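You operate a simulated robot arm through the tools that you are given. There is no shell and no other tool. Be economical: measure what you need, move in short steps, check, and stop when the job is done.

Carry out the task below with a simulated robot arm. There is one attempt and no reset: what you move stays moved.

TASK
Put the jam jar with the yellow cap and the walnut on the blue plate.

It is judged by the outcome, as a careful person would: the job done as asked, and still so three seconds after it is handed in. It fails if anything else is knocked over, pushed out of place, dropped, spilled or broken.

THE ROBOT
A 7-joint arm with a two-finger parallel gripper, fixed in place. Base frame: the origin is at the foot of the arm, x ahead of it, y to its left, z up; the work surface is at about z = 900. Lengths are in mm, angles in degrees, forces in N, time in s.
With the tool pointing down near the work surface it reaches from about 300 to 680 mm from the base axis. Its first joint turns from -66.0 to 66.0 degrees. Payload 1.57 kg.
Tool frame: the origin (TCP) lies between the finger pads and is the grasp point; the fingertips stand 30 mm ahead of it; z points along the fingers, y is the line along which they close. The gripper opens to 110 mm. The fingers are 24 mm wide and 12 mm thick; the gripper's body (48 by 112 mm) begins 78 mm behind the TCP.
Orientation is that of the tool frame in the base frame, as a unit quaternion [w, x, y, z]. With the fingers straight down and closing along the base's y, the tool's x points along the base's -x, its y along +y and its z along -z.

THE INTERFACE
- The arm moves only by the tool send_rows. Its argument "motion" is a list of rows, each a list of 3 entries, a list of its own where there are three numbers: the shift along the tool's x, y, z in units of 250 mm (1.0 is 250 mm), then the turn, a rotation vector about the tool's x, y, z in units of 45 degrees (1.0 is 45 degrees), then the closure, from 0 (fully open) to 1 (shut). In form: [[[tx, ty, tz], [ax, ay, az], fingers], ...]. A call has 1 to 10 rows; each row is the pose to reach, as a shift and turn from the pose commanded when the call began, along the tool's axes at that moment. A call with a number of a shift or a turn outside -1 to 1 is refused whole. A row lasts 0.2 s, in which the tool goes at most 50 mm and 8.6 degrees; a call with a longer step from one row to the next is refused whole, and so is a gripper value outside its range. A pose out of reach is approached as far as the arm can. The call stops where the force on the tool passes 40 N (or 10 N more than at its start, if that is more) or the arm is blocked; 0.2 s more then pass. The fingers move at their own pace (about 108 mm/s each) and stop on an object; they squeeze with about 30 N. The grip force told is the motor's: it shows also when the fingers shut on nothing. Time passes only in rows, and 0.2 s behind the last, so rows that repeat a pose let the fingers close. It gives the time, the measured TCP pose, the force on the tool (base axes), the opening and the grip force at its end, in the units of the frame above (readings bear some noise).
- Cameras (640 x 400 px; columns grow to the right, rows downward): "scene" is fixed at [166.4, -394.3, 1412.9]; the picture's right is [0.78, -0.62, 0.00], its down [-0.35, -0.44, -0.83] and it looks along [0.51, 0.65, -0.56] (base axes); focal length 263 px, centre (320, 200). "wrist" rides on the gripper at [-36, 0, -80] in the tool frame; the picture's right is [0.00, -1.00, 0.00], its down [0.97, 0.00, -0.24] and it looks along [0.24, 0.00, 0.97] (tool axes); focal length 218 px, centre (320, 200).
- grab_frame(camera): a new picture of that camera. No time passes.
- probe_pixels(camera, pixels): for up to 12 pixels [column, row] of the newest picture of that camera ("zoom" is the newest enlarged one), the place [x, y, z] in the base frame of the surface seen there, good to about 2 mm, but the place of the scene camera against the robot may be out by one fixed shift of up to 12 mm in any direction. No time passes.
- inspect(camera, box): a new picture of the part [left, top, right, bottom] of that camera's present view, enlarged. No time passes.
- job_done(): hands the job in; it is judged then, once.

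Work in short steps. Measure before you move; look again where a grasp or a placing could have gone wrong, and mend it. You have 60 turns and 30 pictures in all, the two below and enlarged ones among them. Open the gripper and draw the arm clear of the work before you hand the job in, unless the task says otherwise; then end with one line.

The tools are called after "Request:" as name(argument=value, ...) on one line, values as JSON. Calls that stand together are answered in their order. send_rows: Moves the arm, as the interface text tells. Its arguments: {"type":"object","properties":{"motion":{"type":"array","items":{"type":"array"}}},"required":["motion"]} The other tools are called the same way: grab_frame (camera) takes a picture; probe_pixels (camera, pixels) gives the place of the surface under pixels of a picture; inspect (camera, box) takes an enlarged picture of a part of a camera's view; job_done () hands the job in.

At the start:

```text
time: 0.0
ee_pos: [428.8, 104.7, 1172.9]
tool_rot: [0.0, 0.0, 1.0, 0.0]
ft_force: [-0.3, -0.7, 0.3]
finger_gap: 109.9
finger_force: 0.0
```

scene: 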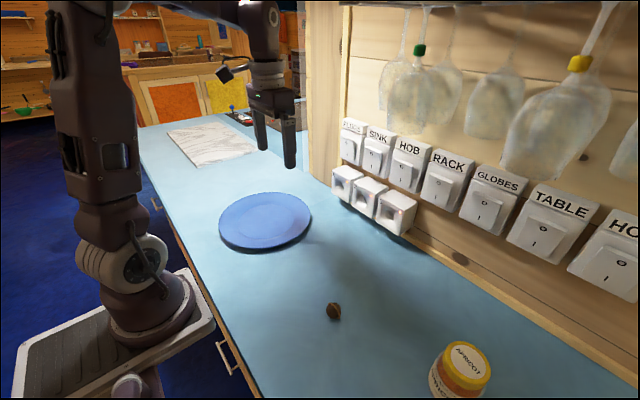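
wrist: 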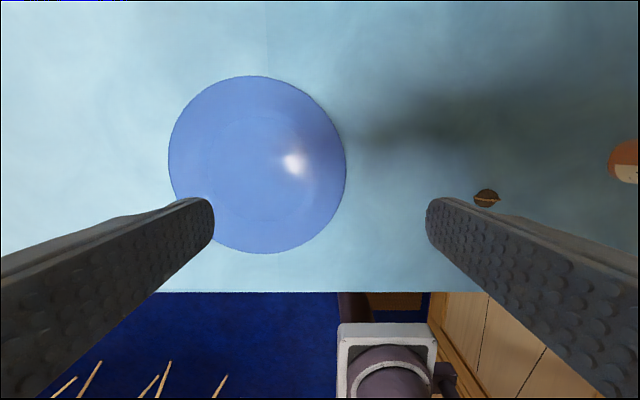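

The plate is at scene (265,220), the walnut at (333,311) and the jar at (460,370). I'll probe these in both views.

Request:
probe_pixels(camera="scene", pixels=[[333, 311], [333, 304], [466, 364], [445, 360], [488, 368], [463, 343], [466, 388], [265, 220], [222, 228], [309, 212], [275, 195], [255, 246]])

Request:
probe_pixels(camera="wrist", pixels=[[486, 198], [478, 196], [496, 199], [486, 190], [625, 175], [625, 155], [258, 165], [172, 165], [344, 165], [258, 80], [258, 250], [400, 270]])

Request:
inspect(camera="scene", box=[300, 280, 520, 400])

```text
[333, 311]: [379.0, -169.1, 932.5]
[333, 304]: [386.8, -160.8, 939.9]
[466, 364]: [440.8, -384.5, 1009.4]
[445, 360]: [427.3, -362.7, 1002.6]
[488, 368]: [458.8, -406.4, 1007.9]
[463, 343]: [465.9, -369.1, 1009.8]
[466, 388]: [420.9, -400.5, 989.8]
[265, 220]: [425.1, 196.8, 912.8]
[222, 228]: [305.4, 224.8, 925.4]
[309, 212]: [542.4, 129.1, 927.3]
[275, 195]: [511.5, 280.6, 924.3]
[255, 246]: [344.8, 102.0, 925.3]
```

```text
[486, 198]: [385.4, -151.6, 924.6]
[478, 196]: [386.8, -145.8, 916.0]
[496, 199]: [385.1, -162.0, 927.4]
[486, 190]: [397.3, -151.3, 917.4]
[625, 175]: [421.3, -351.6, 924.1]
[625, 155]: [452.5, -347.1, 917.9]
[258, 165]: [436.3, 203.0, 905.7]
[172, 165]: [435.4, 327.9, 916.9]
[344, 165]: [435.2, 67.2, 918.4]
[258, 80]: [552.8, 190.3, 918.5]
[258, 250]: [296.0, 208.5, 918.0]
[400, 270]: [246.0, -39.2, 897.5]
```

```text
2.91 times, centred on (410, 340) of scene
```

zoom: 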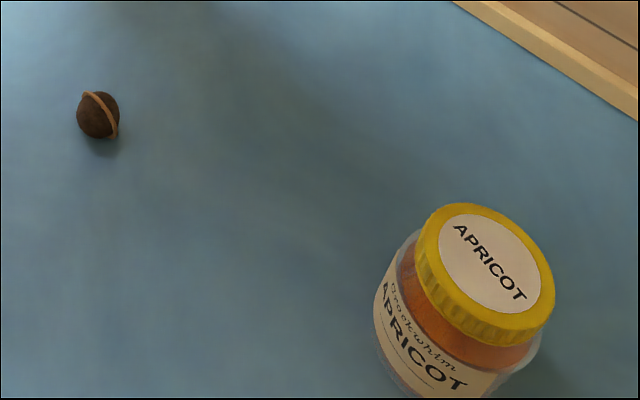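

The walnut's scene reading is off by about (-4,-9,+8) from the wrist reading. I'll measure the hanging glasses and the switches as obstacles, and the jar's sides.

Request:
probe_pixels(camera="scene", pixels=[[560, 130], [500, 105], [405, 105], [525, 150], [578, 66], [419, 50], [398, 215], [340, 185], [625, 290], [470, 260], [625, 160], [400, 60]])

Request:
probe_pixels(camera="zoom", pixels=[[497, 264], [432, 245], [553, 290], [485, 205], [480, 330], [98, 115], [80, 116], [118, 108], [96, 92], [104, 138], [380, 290], [536, 352]])

```text
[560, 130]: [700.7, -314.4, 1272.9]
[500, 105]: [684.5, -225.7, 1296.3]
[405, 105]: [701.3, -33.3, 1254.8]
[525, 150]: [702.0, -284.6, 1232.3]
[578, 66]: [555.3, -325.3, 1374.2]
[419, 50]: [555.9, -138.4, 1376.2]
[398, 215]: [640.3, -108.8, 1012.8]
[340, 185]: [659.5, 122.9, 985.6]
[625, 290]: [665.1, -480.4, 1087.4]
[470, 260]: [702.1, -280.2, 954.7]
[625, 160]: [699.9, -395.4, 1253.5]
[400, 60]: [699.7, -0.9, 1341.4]
```

```text
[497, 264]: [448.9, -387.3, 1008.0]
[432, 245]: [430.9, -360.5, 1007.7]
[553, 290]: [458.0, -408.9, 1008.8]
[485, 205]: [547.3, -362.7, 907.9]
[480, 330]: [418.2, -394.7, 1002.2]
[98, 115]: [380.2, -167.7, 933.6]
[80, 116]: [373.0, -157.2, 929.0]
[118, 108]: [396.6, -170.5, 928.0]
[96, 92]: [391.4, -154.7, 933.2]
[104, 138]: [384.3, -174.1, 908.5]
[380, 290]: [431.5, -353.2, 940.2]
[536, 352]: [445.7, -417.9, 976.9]
```

The glasses hang at about x 555, above z ~1260. The path to the walnut stays well below and in front of them. I'll take the walnut first and move over it.

Request:
send_rows(motion=[[[0.024, -0.143, 0.07], [0, 0, 0], 0], [[0.049, -0.286, 0.14], [0, 0, 0], 0], [[0.073, -0.429, 0.21], [0, 0, 0], 0], [[0.098, -0.571, 0.28], [0, 0, 0], 0], [[0.122, -0.714, 0.35], [0, 0, 0], 0], [[0.147, -0.857, 0.42], [0, 0, 0], 0], [[0.172, -1.0, 0.492], [0, 0, 0], 0], [[0.172, -1.0, 0.492], [0, 0, 0], 0]])

Request:
grab_frame(camera="wrist")

Request:
grab_frame(camera="scene")

```text
time: 1.8
ee_pos: [387.7, -147.7, 1045.4]
tool_rot: [0.0, -0.001, 1.0, 0.0]
ft_force: [0.2, 0.1, 0.3]
finger_gap: 110.3
finger_force: 0.1
```

```text
26 pictures are left
```

wrist: 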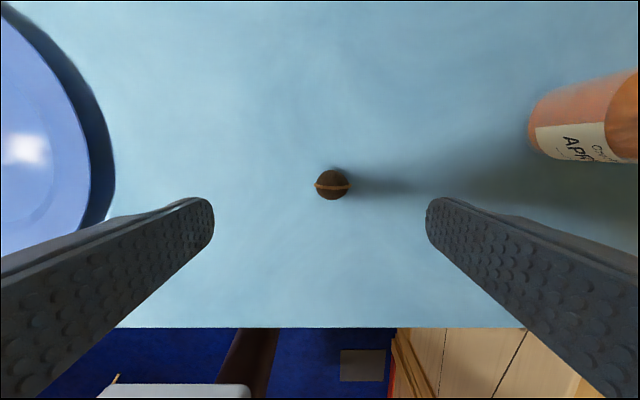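

```text
25 pictures are left
```

scene: 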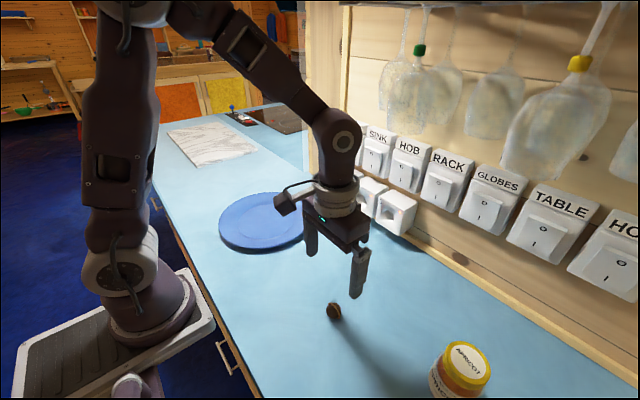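

The walnut is at wrist (332,185). I'll probe its extents.

Request:
probe_pixels(camera="wrist", pixels=[[332, 185], [317, 185], [347, 185], [332, 171], [332, 198], [332, 215], [530, 130], [560, 90], [560, 158]])

```text
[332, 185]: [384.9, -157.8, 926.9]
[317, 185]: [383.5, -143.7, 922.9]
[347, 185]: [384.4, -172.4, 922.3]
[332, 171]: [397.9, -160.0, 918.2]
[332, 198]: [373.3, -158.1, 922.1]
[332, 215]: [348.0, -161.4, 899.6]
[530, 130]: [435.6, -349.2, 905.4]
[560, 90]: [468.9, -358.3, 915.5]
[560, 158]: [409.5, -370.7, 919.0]
```

The walnut's centre is at (385,-158) and its top is around z 929. I'll descend to about z 950 and read the pose.

Request:
send_rows(motion=[[[0.01, -0.041, 0.13], [0, 0, 0], 0], [[0.01, -0.041, 0.26], [0, 0, 0], 0], [[0.01, -0.041, 0.38], [0, 0, 0], 0.3], [[0.01, -0.041, 0.38], [0, 0, 0], 0.3]])

```text
time: 2.8
ee_pos: [386.5, -155.2, 952.5]
tool_rot: [0.0, 0.001, 1.0, 0.0]
ft_force: [-0.3, 0.2, -0.4]
finger_gap: 76.9
finger_force: 0.2
```

I'll lower to about z 934 and close.

Request:
send_rows(motion=[[[0.004, -0.01, 0.04], [0, 0, 0], 0.3], [[0.004, -0.01, 0.074], [0, 0, 0], 0.3], [[0.004, -0.01, 0.074], [0, 0, 0], 0.6], [[0.004, -0.01, 0.074], [0, 0, 0], 0.8], [[0.004, -0.01, 0.074], [0, 0, 0], 1], [[0.004, -0.01, 0.074], [0, 0, 0], 1], [[0.004, -0.01, 0.074], [0, 0, 0], 1]])

Request:
grab_frame(camera="wrist")

```text
time: 4.4
ee_pos: [384.5, -157.2, 935.1]
tool_rot: [-0.001, -0.001, 1.0, 0.0]
ft_force: [0.2, -0.5, 0.1]
finger_gap: 27.3
finger_force: 30.2
```

```text
24 pictures are left
```

wrist: 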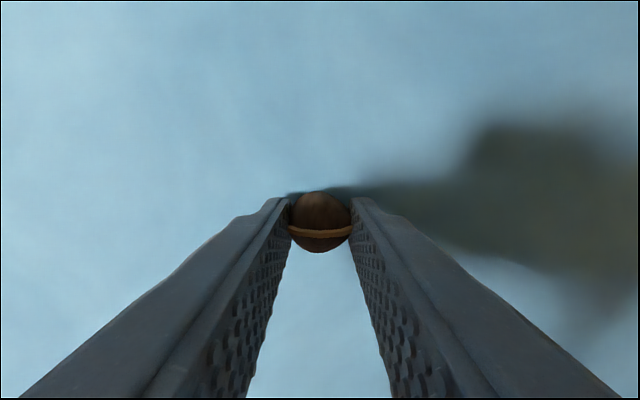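

The walnut is held with a 27 mm gap and 30 N. I'll lift it and carry it toward the plate.

Request:
send_rows(motion=[[[0, 0, -0.15], [0, 0, 0], 1], [[0, 0, -0.3], [0, 0, 0], 1], [[0, 0.15, -0.3], [0, 0, 0], 1], [[0, 0.33, -0.3], [0, 0, 0], 1], [[0, 0.5, -0.3], [0, 0, 0], 1], [[0, 0.67, -0.3], [0, 0, 0], 1], [[0, 0.84, -0.3], [0, 0, 0], 1], [[0, 1.0, -0.3], [0, 0, 0], 1], [[0, 1.0, -0.3], [0, 0, 0], 1]])

Request:
grab_frame(camera="wrist")

```text
time: 6.4
ee_pos: [381.7, 91.8, 1009.9]
tool_rot: [0.0, 0.0, 1.0, 0.0]
ft_force: [-0.1, 0.1, -0.4]
finger_gap: 27.5
finger_force: 30.3
```

```text
23 pictures are left
```

wrist: 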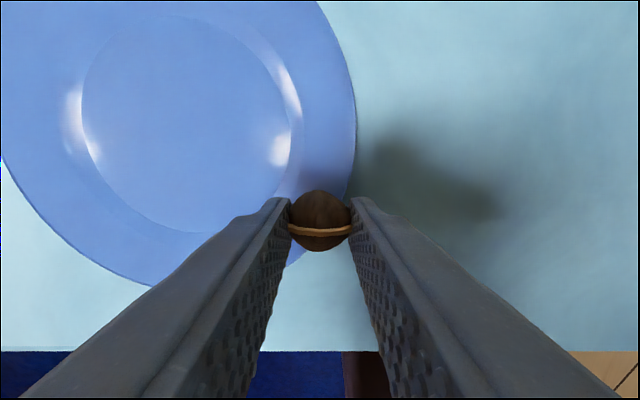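

The plate's flat centre is visible around (188,125). I'll probe the plate's profile.

Request:
probe_pixels(camera="wrist", pixels=[[188, 125], [84, 125], [292, 125], [188, 20], [188, 230], [62, 125], [310, 125], [354, 125], [245, 175], [265, 190], [150, 280], [225, 200]])

```text
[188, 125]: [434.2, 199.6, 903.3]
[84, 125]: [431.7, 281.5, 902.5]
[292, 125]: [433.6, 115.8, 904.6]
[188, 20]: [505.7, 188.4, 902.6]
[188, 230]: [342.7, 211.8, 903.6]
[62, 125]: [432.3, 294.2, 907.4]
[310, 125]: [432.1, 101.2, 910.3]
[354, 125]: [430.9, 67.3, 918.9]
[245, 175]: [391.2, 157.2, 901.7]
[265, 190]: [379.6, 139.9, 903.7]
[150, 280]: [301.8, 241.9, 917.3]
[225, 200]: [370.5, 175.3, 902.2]
```

The flat floor is about 82 mm in radius, centred on (425,199), at z ~903. I'll move to (391,160) and lower to about 945.

Request:
send_rows(motion=[[[-0.02, 0.137, 0], [0, 0, 0], 1], [[-0.038, 0.273, 0], [0, 0, 0], 1], [[-0.038, 0.273, 0.13], [0, 0, 0], 1], [[-0.038, 0.273, 0.26], [0, 0, 0], 1], [[-0.038, 0.273, 0.26], [0, 0, 0], 1]])

```text
time: 7.6
ee_pos: [392.4, 160.3, 944.2]
tool_rot: [0.0, 0.0, 1.0, 0.0]
ft_force: [-0.3, 0.0, -0.2]
finger_gap: 27.1
finger_force: 30.3
```

I'll lower 5 mm and open slightly.

Request:
send_rows(motion=[[[0, 0, 0.01], [0, 0, 0], 1], [[0, 0, 0.02], [0, 0, 0], 1], [[0, 0, 0.02], [0, 0, 0], 1], [[0, 0, 0.02], [0, 0, 0], 0.72], [[0, 0, 0.02], [0, 0, 0], 0.65], [[0, 0, 0.02], [0, 0, 0], 0.6]])

Request:
grab_frame(camera="wrist")

```text
time: 9.0
ee_pos: [391.5, 161.1, 942.7]
tool_rot: [0.001, 0.0, 1.0, -0.001]
ft_force: [0.9, 2.3, 3.8]
finger_gap: 41.9
finger_force: 0.0
```

```text
22 pictures are left
```

wrist: 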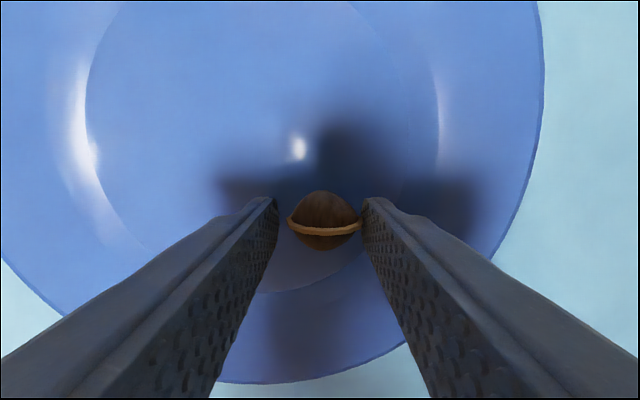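

There is light contact: the right finger seems to rest on the plate slope. I'll lift straight up.

Request:
send_rows(motion=[[[0, 0, -0.01], [0, 0, 0], 0.6], [[0, 0, -0.05], [0, 0, 0], 0.6], [[0, 0, -0.15], [0, 0, 0], 0.5], [[0, 0, -0.3], [0, 0, 0], 0.4], [[0, 0, -0.4], [0, 0, 0], 0], [[0, 0, -0.4], [0, 0, 0], 0]])

Request:
grab_frame(camera="wrist")

```text
time: 10.4
ee_pos: [394.1, 159.8, 1039.0]
tool_rot: [0.0, 0.0, 1.0, 0.001]
ft_force: [-0.3, -0.4, -0.4]
finger_gap: 110.2
finger_force: 0.0
```

```text
21 pictures are left
```

wrist: 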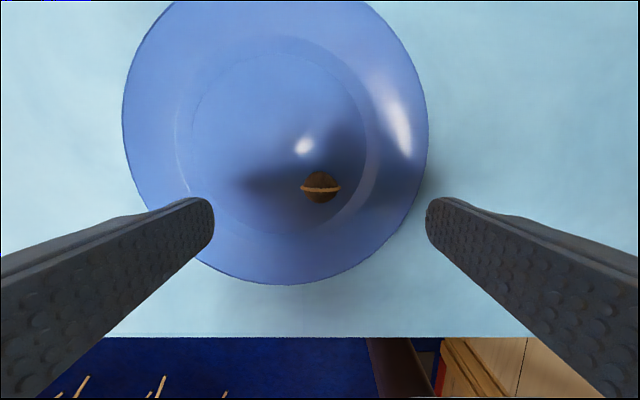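

The walnut sits steadily on the plate. Next I'll move toward the jar, staying at low x and tilting the tool so the wrist leans away from the hanging glasses.

Request:
send_rows(motion=[[[0, 0, -0.15], [0, 0, 0], 0], [[0, -0.16, -0.164], [0, 0, 0], 0], [[0, -0.33, -0.164], [0, 0, 0], 0], [[0, -0.5, -0.164], [0, 0, 0], 0], [[0, -0.67, -0.164], [0, 0, 0], 0], [[0, -0.84, -0.164], [0, 0, 0], 0], [[0, -1.0, -0.164], [0, 0, 0], 0]])

Request:
send_rows(motion=[[[0, -0.16, 0], [0, -0.11, 0], 0], [[0, -0.33, 0], [0, -0.22, 0], 0], [[0, -0.5, 0], [0, -0.333, 0], 0], [[0, -0.67, 0], [0, -0.333, 0], 0], [[0, -0.84, 0], [0, -0.333, 0], 0], [[0, -1.0, 0], [0, -0.333, 0], 0], [[0, -1.0, 0], [0, -0.333, 0], 0]])

Request:
grab_frame(camera="wrist")

Request:
grab_frame(camera="scene")

```text
time: 12.0
ee_pos: [394.2, -90.4, 1081.2]
tool_rot: [0.0, 0.0, 1.0, 0.0]
ft_force: [0.7, -0.2, 0.6]
finger_gap: 110.2
finger_force: 0.1
```

```text
time: 13.6
ee_pos: [393.7, -339.8, 1082.2]
tool_rot: [0.131, 0.001, 0.991, -0.001]
ft_force: [0.3, 0.5, -0.6]
finger_gap: 110.0
finger_force: 0.1
```

```text
20 pictures are left
```

wrist: 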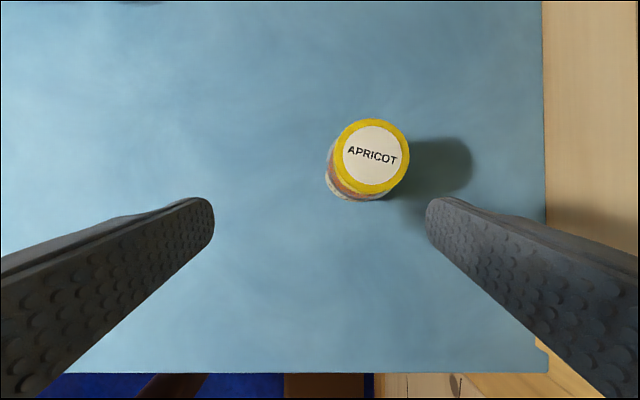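

```text
19 pictures are left
```

scene: 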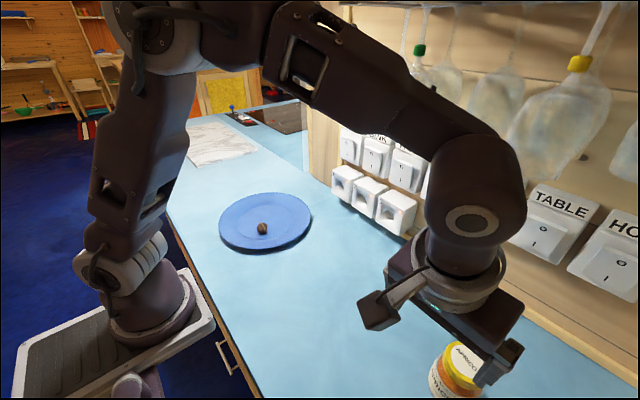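

The cap is at wrist (376,157). I'll probe its position.

Request:
probe_pixels(camera="wrist", pixels=[[376, 157], [345, 157], [408, 157], [376, 124], [376, 190], [372, 199], [329, 180], [360, 197], [420, 230], [376, 185]])

Request:
inspect(camera="wrist", box=[300, 100, 440, 220])

```text
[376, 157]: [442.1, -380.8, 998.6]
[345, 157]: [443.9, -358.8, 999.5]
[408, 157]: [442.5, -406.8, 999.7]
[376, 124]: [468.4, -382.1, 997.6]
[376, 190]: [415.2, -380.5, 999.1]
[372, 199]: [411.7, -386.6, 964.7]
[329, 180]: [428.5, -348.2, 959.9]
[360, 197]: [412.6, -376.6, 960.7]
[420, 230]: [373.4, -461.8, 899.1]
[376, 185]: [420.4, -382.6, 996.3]
```

```text
3.33 times, centred on (370, 160) of wrist
```

zoom: 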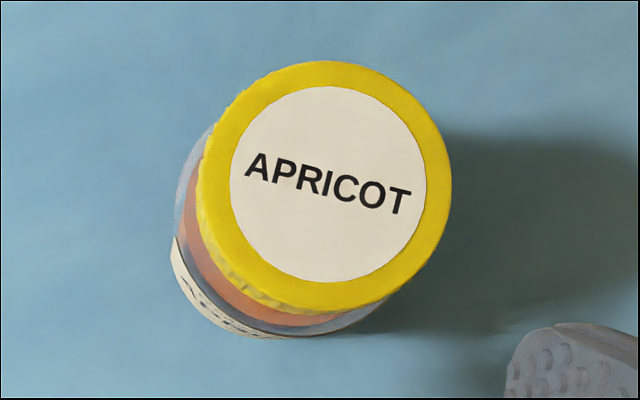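

The cap centre is at (442,-382), its top at z 999, and the body radius is ~34. I'll align above it, then go partway down.

Request:
send_rows(motion=[[[-0.093, -0.085, 0.025], [0, 0, 0], 0], [[-0.185, -0.169, 0.05], [0, 0, 0], 0], [[-0.185, -0.169, 0.05], [0, 0, 0], 0], [[-0.149, -0.169, 0.184], [0, 0, 0], 0], [[-0.123, -0.169, 0.282], [0, 0, 0], 0], [[-0.123, -0.169, 0.282], [0, 0, 0], 0]])

Request:
grab_frame(camera="wrist")

Request:
grab_frame(camera="scene")

```text
time: 15.0
ee_pos: [440.1, -381.7, 1020.2]
tool_rot: [0.131, 0.0, 0.991, 0.0]
ft_force: [-1.4, 0.5, 0.5]
finger_gap: 109.8
finger_force: 0.0
```

```text
17 pictures are left
```

wrist: 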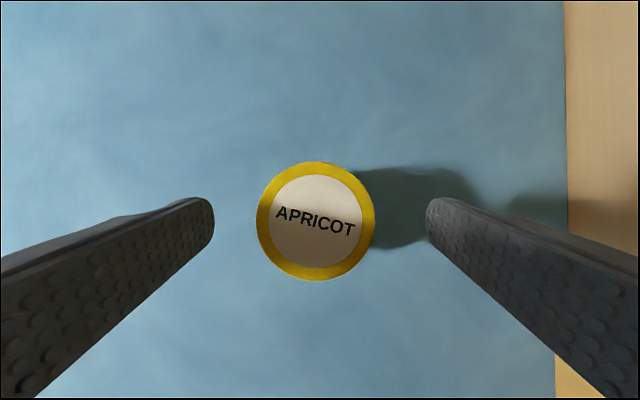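

```text
16 pictures are left
```

scene: 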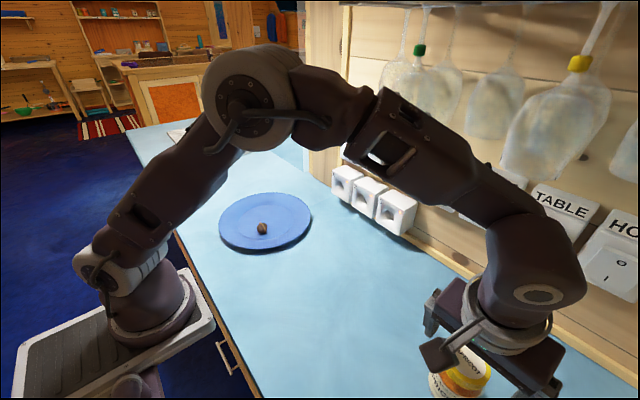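

The tool is centred and the arm is clear. I'll descend to about z 963 and close on the jar body.

Request:
send_rows(motion=[[[0.02, 0.004, 0.075], [0, 0, 0], 0], [[0.04, 0.004, 0.15], [0, 0, 0], 0], [[0.059, 0.004, 0.22], [0, 0, 0], 0], [[0.059, 0.004, 0.22], [0, 0, 0], 0.25], [[0.059, 0.004, 0.22], [0, 0, 0], 0.4], [[0.059, 0.004, 0.22], [0, 0, 0], 0.7], [[0.059, 0.004, 0.22], [0, 0, 0], 1], [[0.059, 0.004, 0.22], [0, 0, 0], 1]])

Request:
grab_frame(camera="wrist")

```text
time: 16.8
ee_pos: [439.4, -380.5, 963.8]
tool_rot: [0.131, 0.0, 0.991, 0.0]
ft_force: [0.2, 0.4, 0.2]
finger_gap: 68.5
finger_force: 30.0
```

```text
15 pictures are left
```

wrist: 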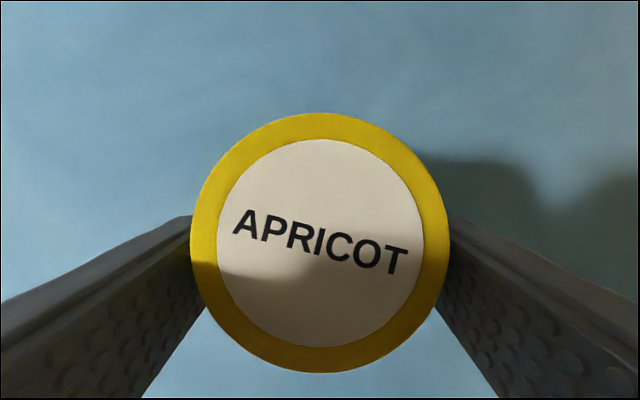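

The jar is gripped at 68.5 mm. I'll lift it straight up 60 mm and check.

Request:
send_rows(motion=[[[-0.008, 0, -0.03], [0, 0, 0], 1], [[-0.02, 0, -0.077], [0, 0, 0], 1], [[-0.041, 0, -0.155], [0, 0, 0], 1], [[-0.062, 0, -0.232], [0, 0, 0], 1], [[-0.062, 0, -0.232], [0, 0, 0], 1]])

Request:
grab_frame(camera="wrist")

Request:
inspect(camera="scene", box=[380, 230, 640, 400])

```text
time: 18.0
ee_pos: [439.9, -379.7, 1024.7]
tool_rot: [0.13, 0.0, 0.991, 0.0]
ft_force: [0.4, 0.0, -3.2]
finger_gap: 68.5
finger_force: 29.8
```

```text
14 pictures are left
```

wrist: 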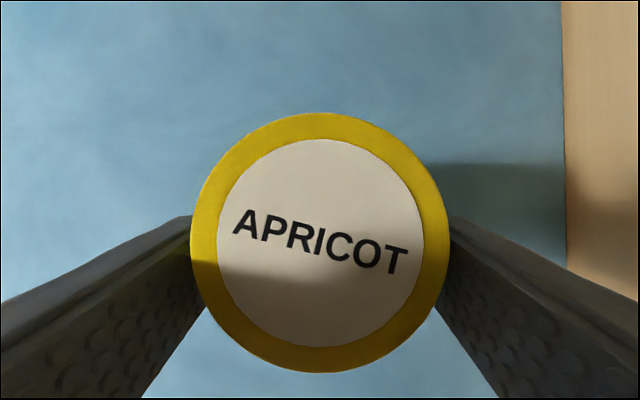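

```text
2.35 times, centred on (510, 315) of scene
```

zoom: 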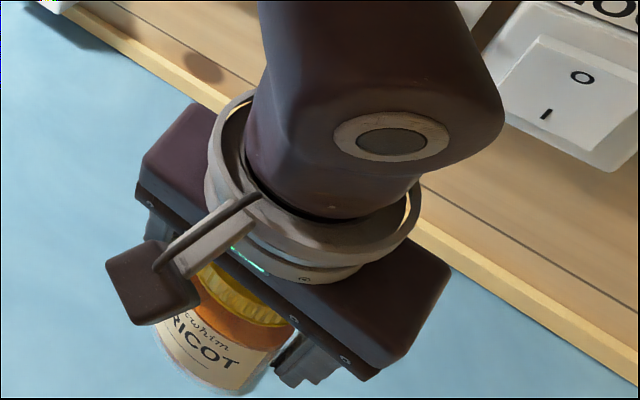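

The jar is held firmly with its orientation unchanged. I'll carry it along +y at this height.

Request:
send_rows(motion=[[[0, 0.08, 0], [0, 0, 0], 1], [[0, 0.18, 0], [0, 0, 0], 1], [[0, 0.3, 0], [0, 0, 0], 1], [[0, 0.42, 0], [0, 0, 0], 1], [[0, 0.54, 0], [0, 0, 0], 1], [[0, 0.66, 0], [0, 0, 0], 1], [[0, 0.78, 0], [0, 0, 0], 1], [[0, 0.9, 0], [0, 0, 0], 1], [[0, 1.0, 0], [0, 0, 0], 1]])

Request:
send_rows(motion=[[[0, 0.08, 0], [0, 0, 0], 1], [[0, 0.18, 0], [0, 0, 0], 1], [[0, 0.3, 0], [0, 0, 0], 1], [[0, 0.42, 0], [0, 0, 0], 1], [[0, 0.54, 0], [0, 0, 0], 1], [[0, 0.66, 0], [0, 0, 0], 1], [[0, 0.78, 0], [0, 0, 0], 1], [[0, 0.9, 0], [0, 0, 0], 1], [[0, 1.0, 0], [0, 0, 0], 1]])

Request:
grab_frame(camera="scene")

```text
time: 20.0
ee_pos: [442.1, -130.2, 1022.8]
tool_rot: [0.131, 0.0, 0.991, -0.001]
ft_force: [-0.1, 0.3, -3.9]
finger_gap: 68.3
finger_force: 29.9
```

```text
time: 22.0
ee_pos: [440.8, 119.7, 1026.9]
tool_rot: [0.131, 0.001, 0.991, 0.0]
ft_force: [0.0, 0.2, -3.4]
finger_gap: 68.3
finger_force: 29.9
```

```text
12 pictures are left
```

scene: 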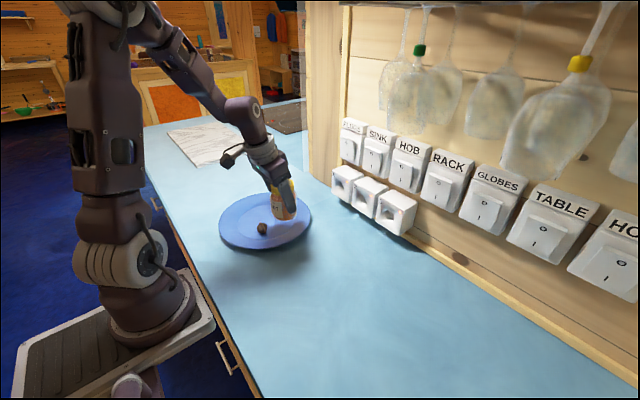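

I'll finish the move to above (450,228) and lower to about z 975, which leaves the jar bottom ~8 mm above the plate.

Request:
send_rows(motion=[[[-0.01, 0.1, 0.003], [0, 0, 0], 1], [[-0.02, 0.22, 0.005], [0, 0, 0], 1], [[-0.031, 0.34, 0.008], [0, 0, 0], 1], [[-0.031, 0.433, 0.008], [0, 0, 0], 1], [[-0.031, 0.433, 0.008], [0, 0, 0], 1], [[-0.014, 0.433, 0.072], [0, 0, 0], 1], [[0.004, 0.433, 0.137], [0, 0, 0], 1], [[0.021, 0.433, 0.201], [0, 0, 0], 1], [[0.021, 0.433, 0.201], [0, 0, 0], 1]])

Request:
inspect(camera="scene", box=[200, 120, 340, 260])

```text
time: 24.0
ee_pos: [449.9, 226.7, 976.5]
tool_rot: [0.13, 0.0, 0.991, -0.001]
ft_force: [-0.6, 0.4, -3.6]
finger_gap: 68.3
finger_force: 29.6
```

```text
2.86 times, centred on (270, 190) of scene
```

zoom: 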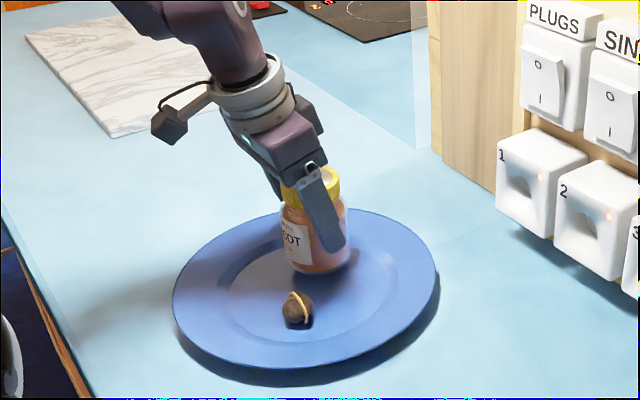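

The position looks good. I'll lower slowly the last ~8 mm and watch the force.

Request:
send_rows(motion=[[[0.003, 0, 0.012], [0, 0, 0], 1], [[0.006, 0, 0.023], [0, 0, 0], 1], [[0.008, 0, 0.031], [0, 0, 0], 1], [[0.008, 0, 0.031], [0, 0, 0], 1]])

```text
time: 25.0
ee_pos: [449.6, 226.0, 968.9]
tool_rot: [0.131, 0.001, 0.991, 0.0]
ft_force: [2.6, -3.4, 16.3]
finger_gap: 68.5
finger_force: 30.0
```

Contact is made at +16 N. I'll ease up 1 mm, release, then rise straight up.

Request:
send_rows(motion=[[[-0.001, 0, -0.004], [0, 0, 0], 1], [[-0.001, 0, -0.004], [0, 0, 0], 0.35], [[-0.001, 0, -0.004], [0, 0, 0], 0.2], [[-0.001, 0, -0.004], [0, 0, 0], 0.1], [[-0.001, 0, -0.004], [0, 0, 0], 0.1]])

Request:
grab_frame(camera="wrist")

```text
time: 26.2
ee_pos: [448.2, 227.1, 969.5]
tool_rot: [0.13, 0.001, 0.992, 0.0]
ft_force: [0.1, -1.0, -0.9]
finger_gap: 99.1
finger_force: 0.1
```

```text
10 pictures are left
```

wrist: 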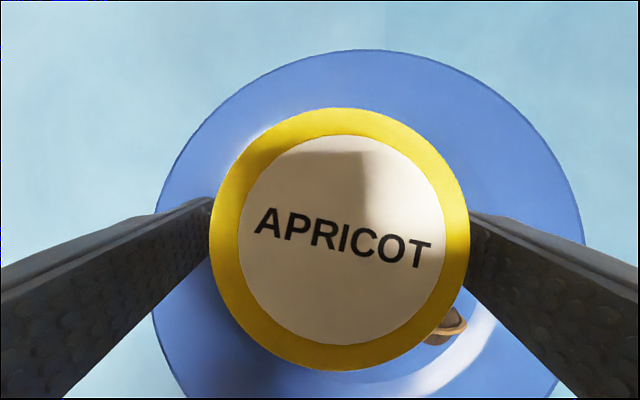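

The fingers are free on both sides. I'll rise straight up by 110 mm.

Request:
send_rows(motion=[[[-0.01, 0, -0.039], [0, 0, 0], 0.05], [[-0.041, 0, -0.155], [0, 0, 0], 0], [[-0.078, 0, -0.29], [0, 0, 0], 0], [[-0.114, 0, -0.425], [0, 0, 0], 0], [[-0.114, 0, -0.425], [0, 0, 0], 0], [[0.05, 0, -0.5], [0, 0, 0], 0], [[0.2, 0, -0.55], [0, 0, 0], 0], [[0.2, 0, -0.55], [0, 0, 0], 0]])

Request:
grab_frame(camera="wrist")

Request:
grab_frame(camera="scene")

Request:
inspect(camera="scene", box=[200, 120, 340, 260])

```text
time: 28.0
ee_pos: [362.6, 226.4, 1091.7]
tool_rot: [0.131, 0.0, 0.991, 0.0]
ft_force: [-0.2, -0.5, 0.3]
finger_gap: 109.8
finger_force: 0.1
```

```text
9 pictures are left
```

wrist: 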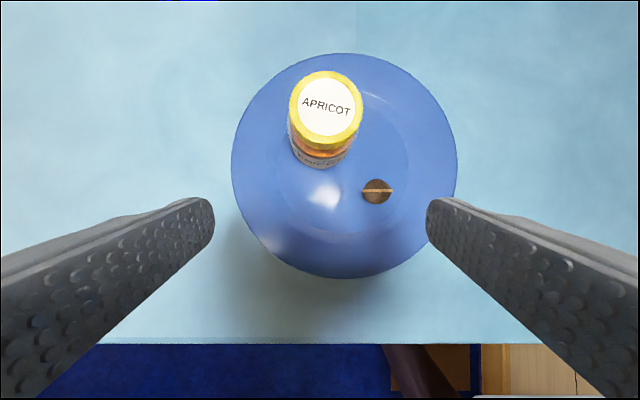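

```text
8 pictures are left
```

scene: 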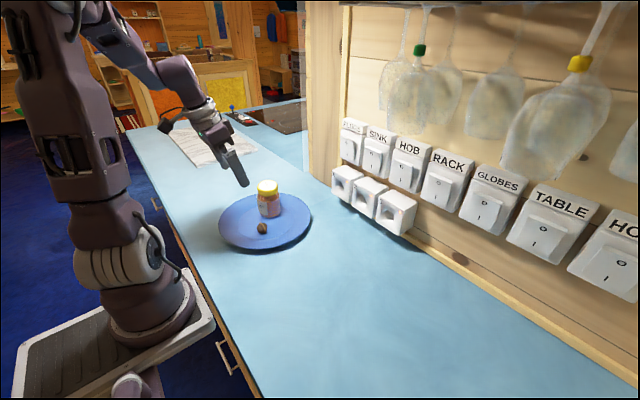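

```text
2.86 times, centred on (270, 190) of scene
```

zoom: 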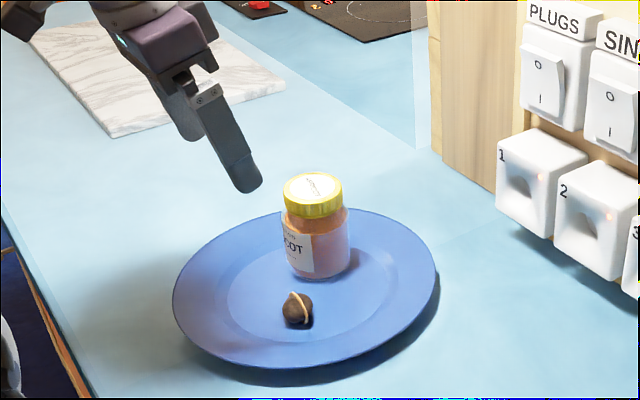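

Both items stand steadily on the plate. I'll raise the arm a little further, then hand in.

Request:
send_rows(motion=[[[0, 0, -0.15], [0, 0, 0], 0], [[0, 0, -0.3], [0, 0, 0], 0], [[0, 0, -0.4], [0, 0, 0], 0], [[0, 0, -0.4], [0, 0, 0], 0]])

Request:
job_done()

```text
time: 29.0
ee_pos: [337.6, 225.3, 1186.2]
tool_rot: [0.131, 0.001, 0.991, 0.0]
ft_force: [-0.3, 0.5, 0.7]
finger_gap: 109.9
finger_force: 0.0
```

```text
The job is handed in.
```

The yellow-capped jam jar and the walnut are both on the blue plate, the gripper is open and the arm is clear; nothing else appeared disturbed in the last pictures.
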